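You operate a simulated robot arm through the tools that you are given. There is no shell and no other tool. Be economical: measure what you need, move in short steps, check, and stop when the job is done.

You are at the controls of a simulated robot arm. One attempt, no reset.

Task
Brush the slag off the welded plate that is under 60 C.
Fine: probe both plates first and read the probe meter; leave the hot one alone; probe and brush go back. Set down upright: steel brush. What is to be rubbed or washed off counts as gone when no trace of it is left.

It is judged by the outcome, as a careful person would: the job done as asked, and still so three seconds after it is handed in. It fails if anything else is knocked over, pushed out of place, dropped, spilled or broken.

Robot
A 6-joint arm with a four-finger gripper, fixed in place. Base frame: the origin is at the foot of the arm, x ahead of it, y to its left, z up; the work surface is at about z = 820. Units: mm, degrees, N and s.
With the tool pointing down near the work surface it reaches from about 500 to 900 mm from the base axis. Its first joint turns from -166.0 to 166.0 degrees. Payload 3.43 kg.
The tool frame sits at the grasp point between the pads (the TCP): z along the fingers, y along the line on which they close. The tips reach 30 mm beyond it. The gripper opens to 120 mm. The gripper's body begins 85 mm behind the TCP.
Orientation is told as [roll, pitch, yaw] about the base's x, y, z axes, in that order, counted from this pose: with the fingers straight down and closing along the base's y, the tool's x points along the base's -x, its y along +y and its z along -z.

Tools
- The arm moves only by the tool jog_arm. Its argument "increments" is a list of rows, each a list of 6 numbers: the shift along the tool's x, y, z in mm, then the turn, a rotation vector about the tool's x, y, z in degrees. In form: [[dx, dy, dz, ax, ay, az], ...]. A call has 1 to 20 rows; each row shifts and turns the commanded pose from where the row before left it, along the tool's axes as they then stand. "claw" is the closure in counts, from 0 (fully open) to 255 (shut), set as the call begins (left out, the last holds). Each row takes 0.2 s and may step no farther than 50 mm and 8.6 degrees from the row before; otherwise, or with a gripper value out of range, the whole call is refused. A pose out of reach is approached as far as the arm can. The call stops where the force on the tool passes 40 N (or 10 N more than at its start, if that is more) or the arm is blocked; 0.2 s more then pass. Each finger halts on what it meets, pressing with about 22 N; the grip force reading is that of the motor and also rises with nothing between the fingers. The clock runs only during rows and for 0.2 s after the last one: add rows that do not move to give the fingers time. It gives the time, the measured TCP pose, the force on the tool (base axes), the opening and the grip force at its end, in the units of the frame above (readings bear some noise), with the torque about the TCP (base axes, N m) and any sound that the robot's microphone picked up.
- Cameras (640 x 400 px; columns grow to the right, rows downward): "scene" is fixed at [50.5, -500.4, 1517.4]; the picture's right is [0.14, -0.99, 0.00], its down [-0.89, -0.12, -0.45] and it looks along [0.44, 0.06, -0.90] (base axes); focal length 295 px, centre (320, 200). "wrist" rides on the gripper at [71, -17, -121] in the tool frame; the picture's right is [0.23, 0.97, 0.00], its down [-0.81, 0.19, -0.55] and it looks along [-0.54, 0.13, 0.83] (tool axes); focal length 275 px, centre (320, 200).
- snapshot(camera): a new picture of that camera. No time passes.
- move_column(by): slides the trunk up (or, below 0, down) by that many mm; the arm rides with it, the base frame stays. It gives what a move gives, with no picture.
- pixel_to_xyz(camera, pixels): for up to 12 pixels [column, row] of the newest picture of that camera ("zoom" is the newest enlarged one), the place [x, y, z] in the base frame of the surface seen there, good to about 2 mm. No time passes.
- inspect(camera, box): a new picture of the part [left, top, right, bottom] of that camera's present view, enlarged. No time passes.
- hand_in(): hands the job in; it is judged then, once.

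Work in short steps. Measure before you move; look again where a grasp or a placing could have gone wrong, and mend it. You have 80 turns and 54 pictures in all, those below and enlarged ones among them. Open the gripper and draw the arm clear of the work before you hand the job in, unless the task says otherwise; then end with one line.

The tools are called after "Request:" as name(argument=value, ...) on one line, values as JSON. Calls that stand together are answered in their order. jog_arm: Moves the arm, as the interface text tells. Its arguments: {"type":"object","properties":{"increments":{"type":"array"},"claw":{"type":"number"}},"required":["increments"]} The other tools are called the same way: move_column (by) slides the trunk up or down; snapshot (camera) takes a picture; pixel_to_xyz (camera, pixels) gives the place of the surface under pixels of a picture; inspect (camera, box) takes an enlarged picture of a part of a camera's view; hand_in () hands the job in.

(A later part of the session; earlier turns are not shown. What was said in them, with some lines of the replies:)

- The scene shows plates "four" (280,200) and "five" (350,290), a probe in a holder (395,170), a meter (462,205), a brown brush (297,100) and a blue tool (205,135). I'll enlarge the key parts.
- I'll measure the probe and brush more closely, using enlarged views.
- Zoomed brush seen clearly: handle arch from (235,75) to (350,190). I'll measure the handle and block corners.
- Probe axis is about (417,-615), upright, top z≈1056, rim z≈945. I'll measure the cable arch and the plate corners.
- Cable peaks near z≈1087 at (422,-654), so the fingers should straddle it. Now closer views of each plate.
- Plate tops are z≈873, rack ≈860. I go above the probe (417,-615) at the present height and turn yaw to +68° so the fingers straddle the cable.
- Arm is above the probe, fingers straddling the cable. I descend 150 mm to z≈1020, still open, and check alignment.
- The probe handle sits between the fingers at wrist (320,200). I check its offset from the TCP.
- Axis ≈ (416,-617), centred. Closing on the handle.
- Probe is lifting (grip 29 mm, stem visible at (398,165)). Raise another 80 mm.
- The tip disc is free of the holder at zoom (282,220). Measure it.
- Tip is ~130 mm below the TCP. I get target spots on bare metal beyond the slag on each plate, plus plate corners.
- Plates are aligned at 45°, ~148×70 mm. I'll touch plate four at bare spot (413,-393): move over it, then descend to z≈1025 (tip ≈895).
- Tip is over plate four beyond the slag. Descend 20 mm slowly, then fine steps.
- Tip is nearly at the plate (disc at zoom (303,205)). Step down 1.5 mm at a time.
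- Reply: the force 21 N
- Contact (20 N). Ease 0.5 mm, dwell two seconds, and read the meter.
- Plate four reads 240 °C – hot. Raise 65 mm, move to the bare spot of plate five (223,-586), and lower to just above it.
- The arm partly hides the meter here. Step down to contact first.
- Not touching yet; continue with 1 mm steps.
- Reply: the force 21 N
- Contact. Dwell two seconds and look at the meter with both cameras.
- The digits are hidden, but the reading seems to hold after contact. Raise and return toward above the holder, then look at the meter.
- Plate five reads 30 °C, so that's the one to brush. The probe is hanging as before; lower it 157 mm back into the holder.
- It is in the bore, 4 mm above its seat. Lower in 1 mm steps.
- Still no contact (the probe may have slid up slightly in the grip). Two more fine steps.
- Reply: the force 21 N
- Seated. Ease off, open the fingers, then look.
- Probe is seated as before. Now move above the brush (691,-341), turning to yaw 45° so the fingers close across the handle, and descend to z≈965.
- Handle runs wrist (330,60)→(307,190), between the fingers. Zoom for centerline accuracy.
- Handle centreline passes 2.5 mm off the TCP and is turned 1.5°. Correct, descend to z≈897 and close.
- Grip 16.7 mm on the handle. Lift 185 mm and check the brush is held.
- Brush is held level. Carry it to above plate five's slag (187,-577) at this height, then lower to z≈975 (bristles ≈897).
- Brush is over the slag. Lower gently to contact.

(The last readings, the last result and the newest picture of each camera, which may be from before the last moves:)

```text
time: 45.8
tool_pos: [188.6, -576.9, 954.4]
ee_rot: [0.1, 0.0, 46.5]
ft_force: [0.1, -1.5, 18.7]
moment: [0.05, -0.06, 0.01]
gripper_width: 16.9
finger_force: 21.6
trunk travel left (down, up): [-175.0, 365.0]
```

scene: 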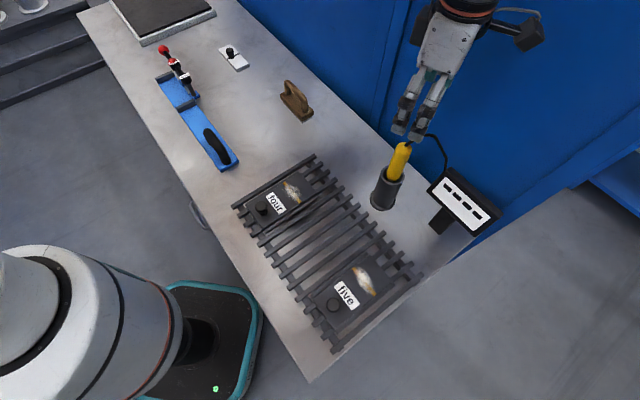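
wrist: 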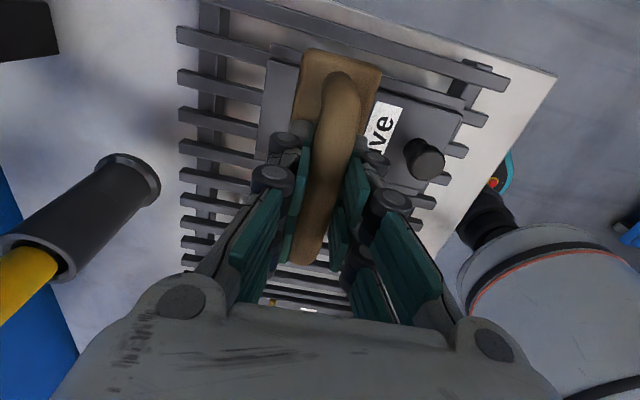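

Contact at ~19 N. Ease 0.4 mm and stroke along the bead (across the plate, held by its guides) ±15 mm, several times.

Request:
jog_arm(increments=[[0, 0, -0.4, 0, 0, 0], [7, 0, 0, 0, 0, 0], [8, 0, 0, 0, 0, 0], [-10, 0, 0, 0, 0, 0], [-10, 0, 0, 0, 0, 0], [-10, 0, 0, 0, 0, 0], [10, 0, 0, 0, 0, 0], [10, 0, 0, 0, 0, 0], [10, 0, 0, 0, 0, 0], [-10, 0, 0, 0, 0, 0], [-10, 0, 0, 0, 0, 0], [-10, 0, 0, 0, 0, 0], [10, 0, 0, 0, 0, 0], [10, 0, 0, 0, 0, 0], [10, 0, 0, 0, 0, 0], [-7, 0, 0, 0, 0, 0], [-8, 0, 0, 0, 0, 0], [0, 0, 0, 0, 0, 0]])

Request:
snapshot(camera="wrist")

```text
time: 49.6
tool_pos: [187.2, -577.4, 954.6]
ee_rot: [0.0, 0.0, 46.6]
ft_force: [-1.7, -0.3, 5.4]
moment: [-0.15, 0.17, -0.01]
gripper_width: 16.6
finger_force: 22.2
trunk travel left (down, up): [-175.0, 365.0]
```

```text
18 pictures are left
```

wrist: 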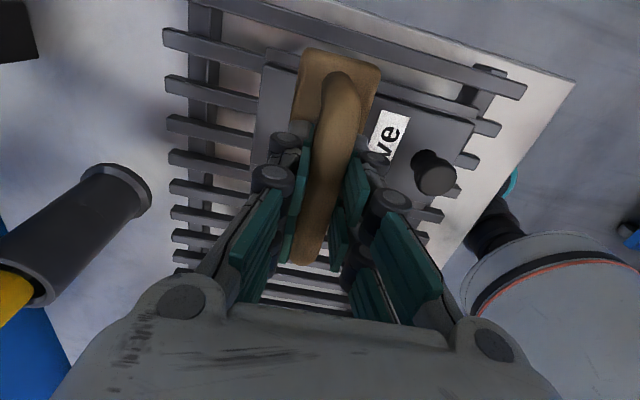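

Force eased to ~5 N. Another set of strokes, 0.5 mm lower, including slight sideways offsets (±5 mm).

Request:
jog_arm(increments=[[0, 0, 0.5, 0, 0, 0], [7, 2.5, 0, 0, 0, 0], [8, 2.5, 0, 0, 0, 0], [-10, 0, 0, 0, 0, 0], [-10, 0, 0, 0, 0, 0], [-10, 0, 0, 0, 0, 0], [10, -1.5, 0, 0, 0, 0], [10, -2, 0, 0, 0, 0], [10, -1.5, 0, 0, 0, 0], [-10, -1.5, 0, 0, 0, 0], [-10, -2, 0, 0, 0, 0], [-10, -1.5, 0, 0, 0, 0], [10, 0, 0, 0, 0, 0], [10, 0, 0, 0, 0, 0], [10, 0, 0, 0, 0, 0], [-7, 2.5, 0, 0, 0, 0], [-8, 2.5, 0, 0, 0, 0], [0, 0, 0, 0, 0, 0]])

Request:
jog_arm(increments=[[0, 0, -30, 0, 0, 0], [0, 0, -40, 0, 0, 0], [-40, 0, -30, 0, 0, 0], [-45, 0, 0, 0, 0, 0], [-45, 0, 0, 0, 0, 0], [-45, 0, 0, 0, 0, 0], [0, 0, 0, 0, 0, 0]])

Request:
snapshot(camera="scene")

```text
time: 53.4
tool_pos: [186.2, -578.2, 953.7]
ee_rot: [0.0, 0.0, 46.5]
ft_force: [-4.3, -3.4, 11.4]
moment: [-0.47, 0.33, -0.02]
gripper_width: 16.9
finger_force: 21.7
trunk travel left (down, up): [-175.0, 365.0]
```

```text
time: 55.0
tool_pos: [309.4, -451.9, 1052.5]
ee_rot: [0.0, 0.0, 46.6]
ft_force: [0.6, -0.7, -1.5]
moment: [-0.05, 0.0, 0.02]
gripper_width: 16.7
finger_force: 22.1
trunk travel left (down, up): [-175.0, 365.0]
```

```text
17 pictures are left
```

scene: 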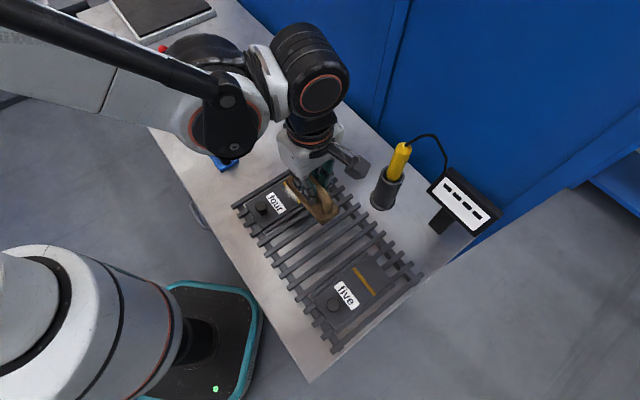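

The slag looks gone from five at (365,280). Enlarge to check for any trace.

Request:
inspect(camera="scene", box=[325, 245, 405, 315])

Request:
inspect(camera="scene", box=[345, 260, 385, 300])

```text
5.71 times, centred on (365, 280) of scene
```

zoom: 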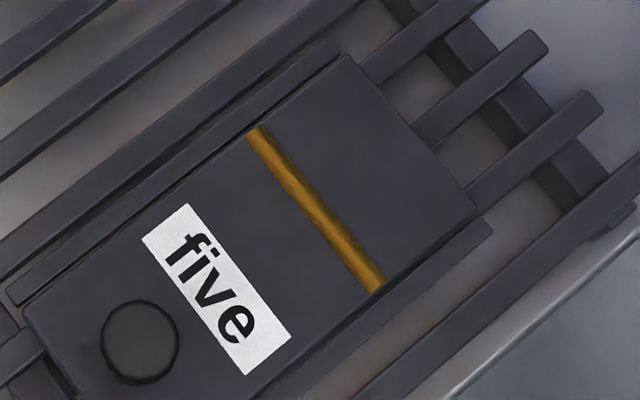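

```text
10.00 times, centred on (365, 280) of scene
```

zoom: 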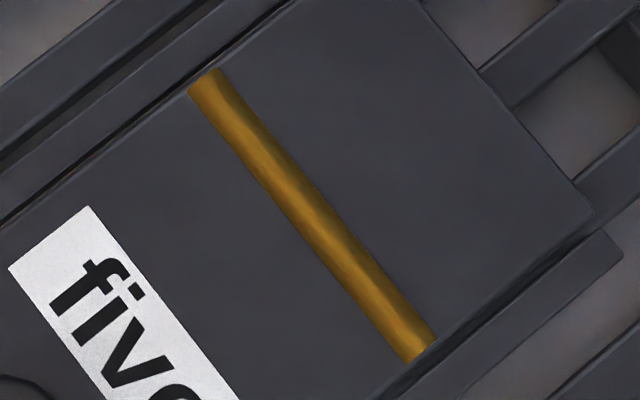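

Plate five is clean and unmoved. Carry the brush back to its original place (691.5,-342.5) and lower to ~5 mm above the table.

Request:
jog_arm(increments=[[0, 0, -30, 0, 0, 0], [-38.0, -22.67, 0, 0, 0, 0], [-38.0, -22.67, 0, 0, 0, 0], [-38.0, -22.67, 0, 0, 0, 0], [-38.0, -22.67, 0, 0, 0, 0], [-38.0, -22.67, 0, 0, 0, 0], [-38.0, -22.67, 0, 0, 0, 0], [-38.0, -22.67, 0, 0, 0, 0], [-38.0, -22.67, 0, 0, 0, 0], [-38.1, -22.64, 0, 0, 0, 0], [0, 0, 45, 0, 0, 0], [0, 0, 45, 0, 0, 0], [0, 0, 45, 0, 0, 0], [0, 0, 30, 0, 0, 0], [0, 0, 10, 0, 0, 0], [0, 0, 5, 0, 0, 0], [0, 0, 0, 0, 0, 0]])

Request:
inspect(camera="scene", box=[240, 60, 360, 150])

```text
time: 58.6
tool_pos: [691.9, -343.7, 902.7]
ee_rot: [-0.2, -0.1, 46.5]
ft_force: [0.3, -0.2, -2.4]
moment: [0.02, 0.01, 0.01]
gripper_width: 16.5
finger_force: 21.8
trunk travel left (down, up): [-175.0, 365.0]
```

```text
4.44 times, centred on (300, 105) of scene
```

zoom: 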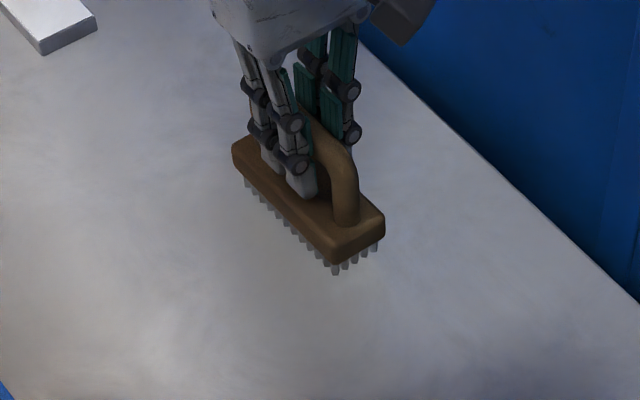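

Brush is just above the table, level. Lower in 1 mm steps until contact.

Request:
jog_arm(increments=[[0, 0, 1, 0, 0, 0], [0, 0, 1, 0, 0, 0], [0, 0, 1, 0, 0, 0], [0, 0, 1, 0, 0, 0], [0, 0, 0.5, 0, 0, 0], [0, 0, 0, 0, 0, 0]])

```text
time: 60.0
tool_pos: [692.3, -343.7, 897.3]
ee_rot: [0.0, 0.0, 46.4]
ft_force: [1.0, -1.0, -0.6]
moment: [-0.02, 0.01, -0.01]
gripper_width: 16.6
finger_force: 21.8
trunk travel left (down, up): [-175.0, 365.0]
```

Request:
jog_arm(increments=[[0, 0, 0.7, 0, 0, 0], [0, 0, 0.7, 0, 0, 0], [0, 0, 0, 0, 0, 0]])

```text
time: 60.8
tool_pos: [691.8, -343.4, 898.2]
ee_rot: [0.0, -0.1, 46.4]
ft_force: [1.3, -1.1, 3.9]
moment: [-0.24, 0.1, 0.06]
gripper_width: 16.7
finger_force: 22.5
trunk travel left (down, up): [-175.0, 365.0]
```

Touching down (~4–6 N). Open, then rise clear and look.

Request:
jog_arm(increments=[[0, 0, 0, 0, 0, 0], [0, 0, 0, 0, 0, 0], [0, 0, 0, 0, 0, 0], [0, 0, 0, 0, 0, 0]], claw=0)

Request:
jog_arm(increments=[[0, 0, -25, 0, 0, 0], [0, 0, -45, 0, 0, 0], [0, 0, -45, 0, 0, 0], [0, 0, -45, 0, 0, 0], [0, 0, -45, 0, 0, 0], [0, 0, -45, 0, 0, 0], [40, 0, 0, 0, 0, 0], [45, 0, 0, 0, 0, 0], [45, 0, 0, 0, 0, 0], [0, 0, 0, 0, 0, 0]])

Request:
snapshot(camera="scene")

```text
time: 61.8
tool_pos: [691.9, -343.3, 897.0]
ee_rot: [-0.1, 0.1, 46.5]
ft_force: [-0.7, -0.5, 0.3]
moment: [-0.01, -0.02, 0.0]
gripper_width: 120.0
finger_force: 0.1
trunk travel left (down, up): [-175.0, 365.0]
```

```text
time: 64.0
tool_pos: [601.0, -437.7, 1147.2]
ee_rot: [-0.1, 0.0, 46.5]
ft_force: [0.2, -0.4, 0.6]
moment: [0.0, -0.01, 0.0]
gripper_width: 119.9
finger_force: 0.1
trunk travel left (down, up): [-175.0, 365.0]
```

```text
13 pictures are left
```

scene: 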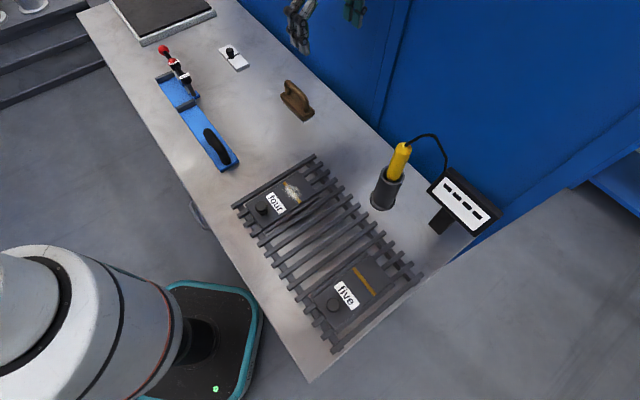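

The brush stands upright in its original place (297,100), the probe is in its holder, plate four is untouched and plate five is clean; the arm is clear and open. Handing in.

Request:
hand_in()

```text
The job is handed in.
```

I brushed plate five (30 °C) until no slag was visible, left plate four (240 °C) unbrushed, and put the probe and the upright brush back in their places.
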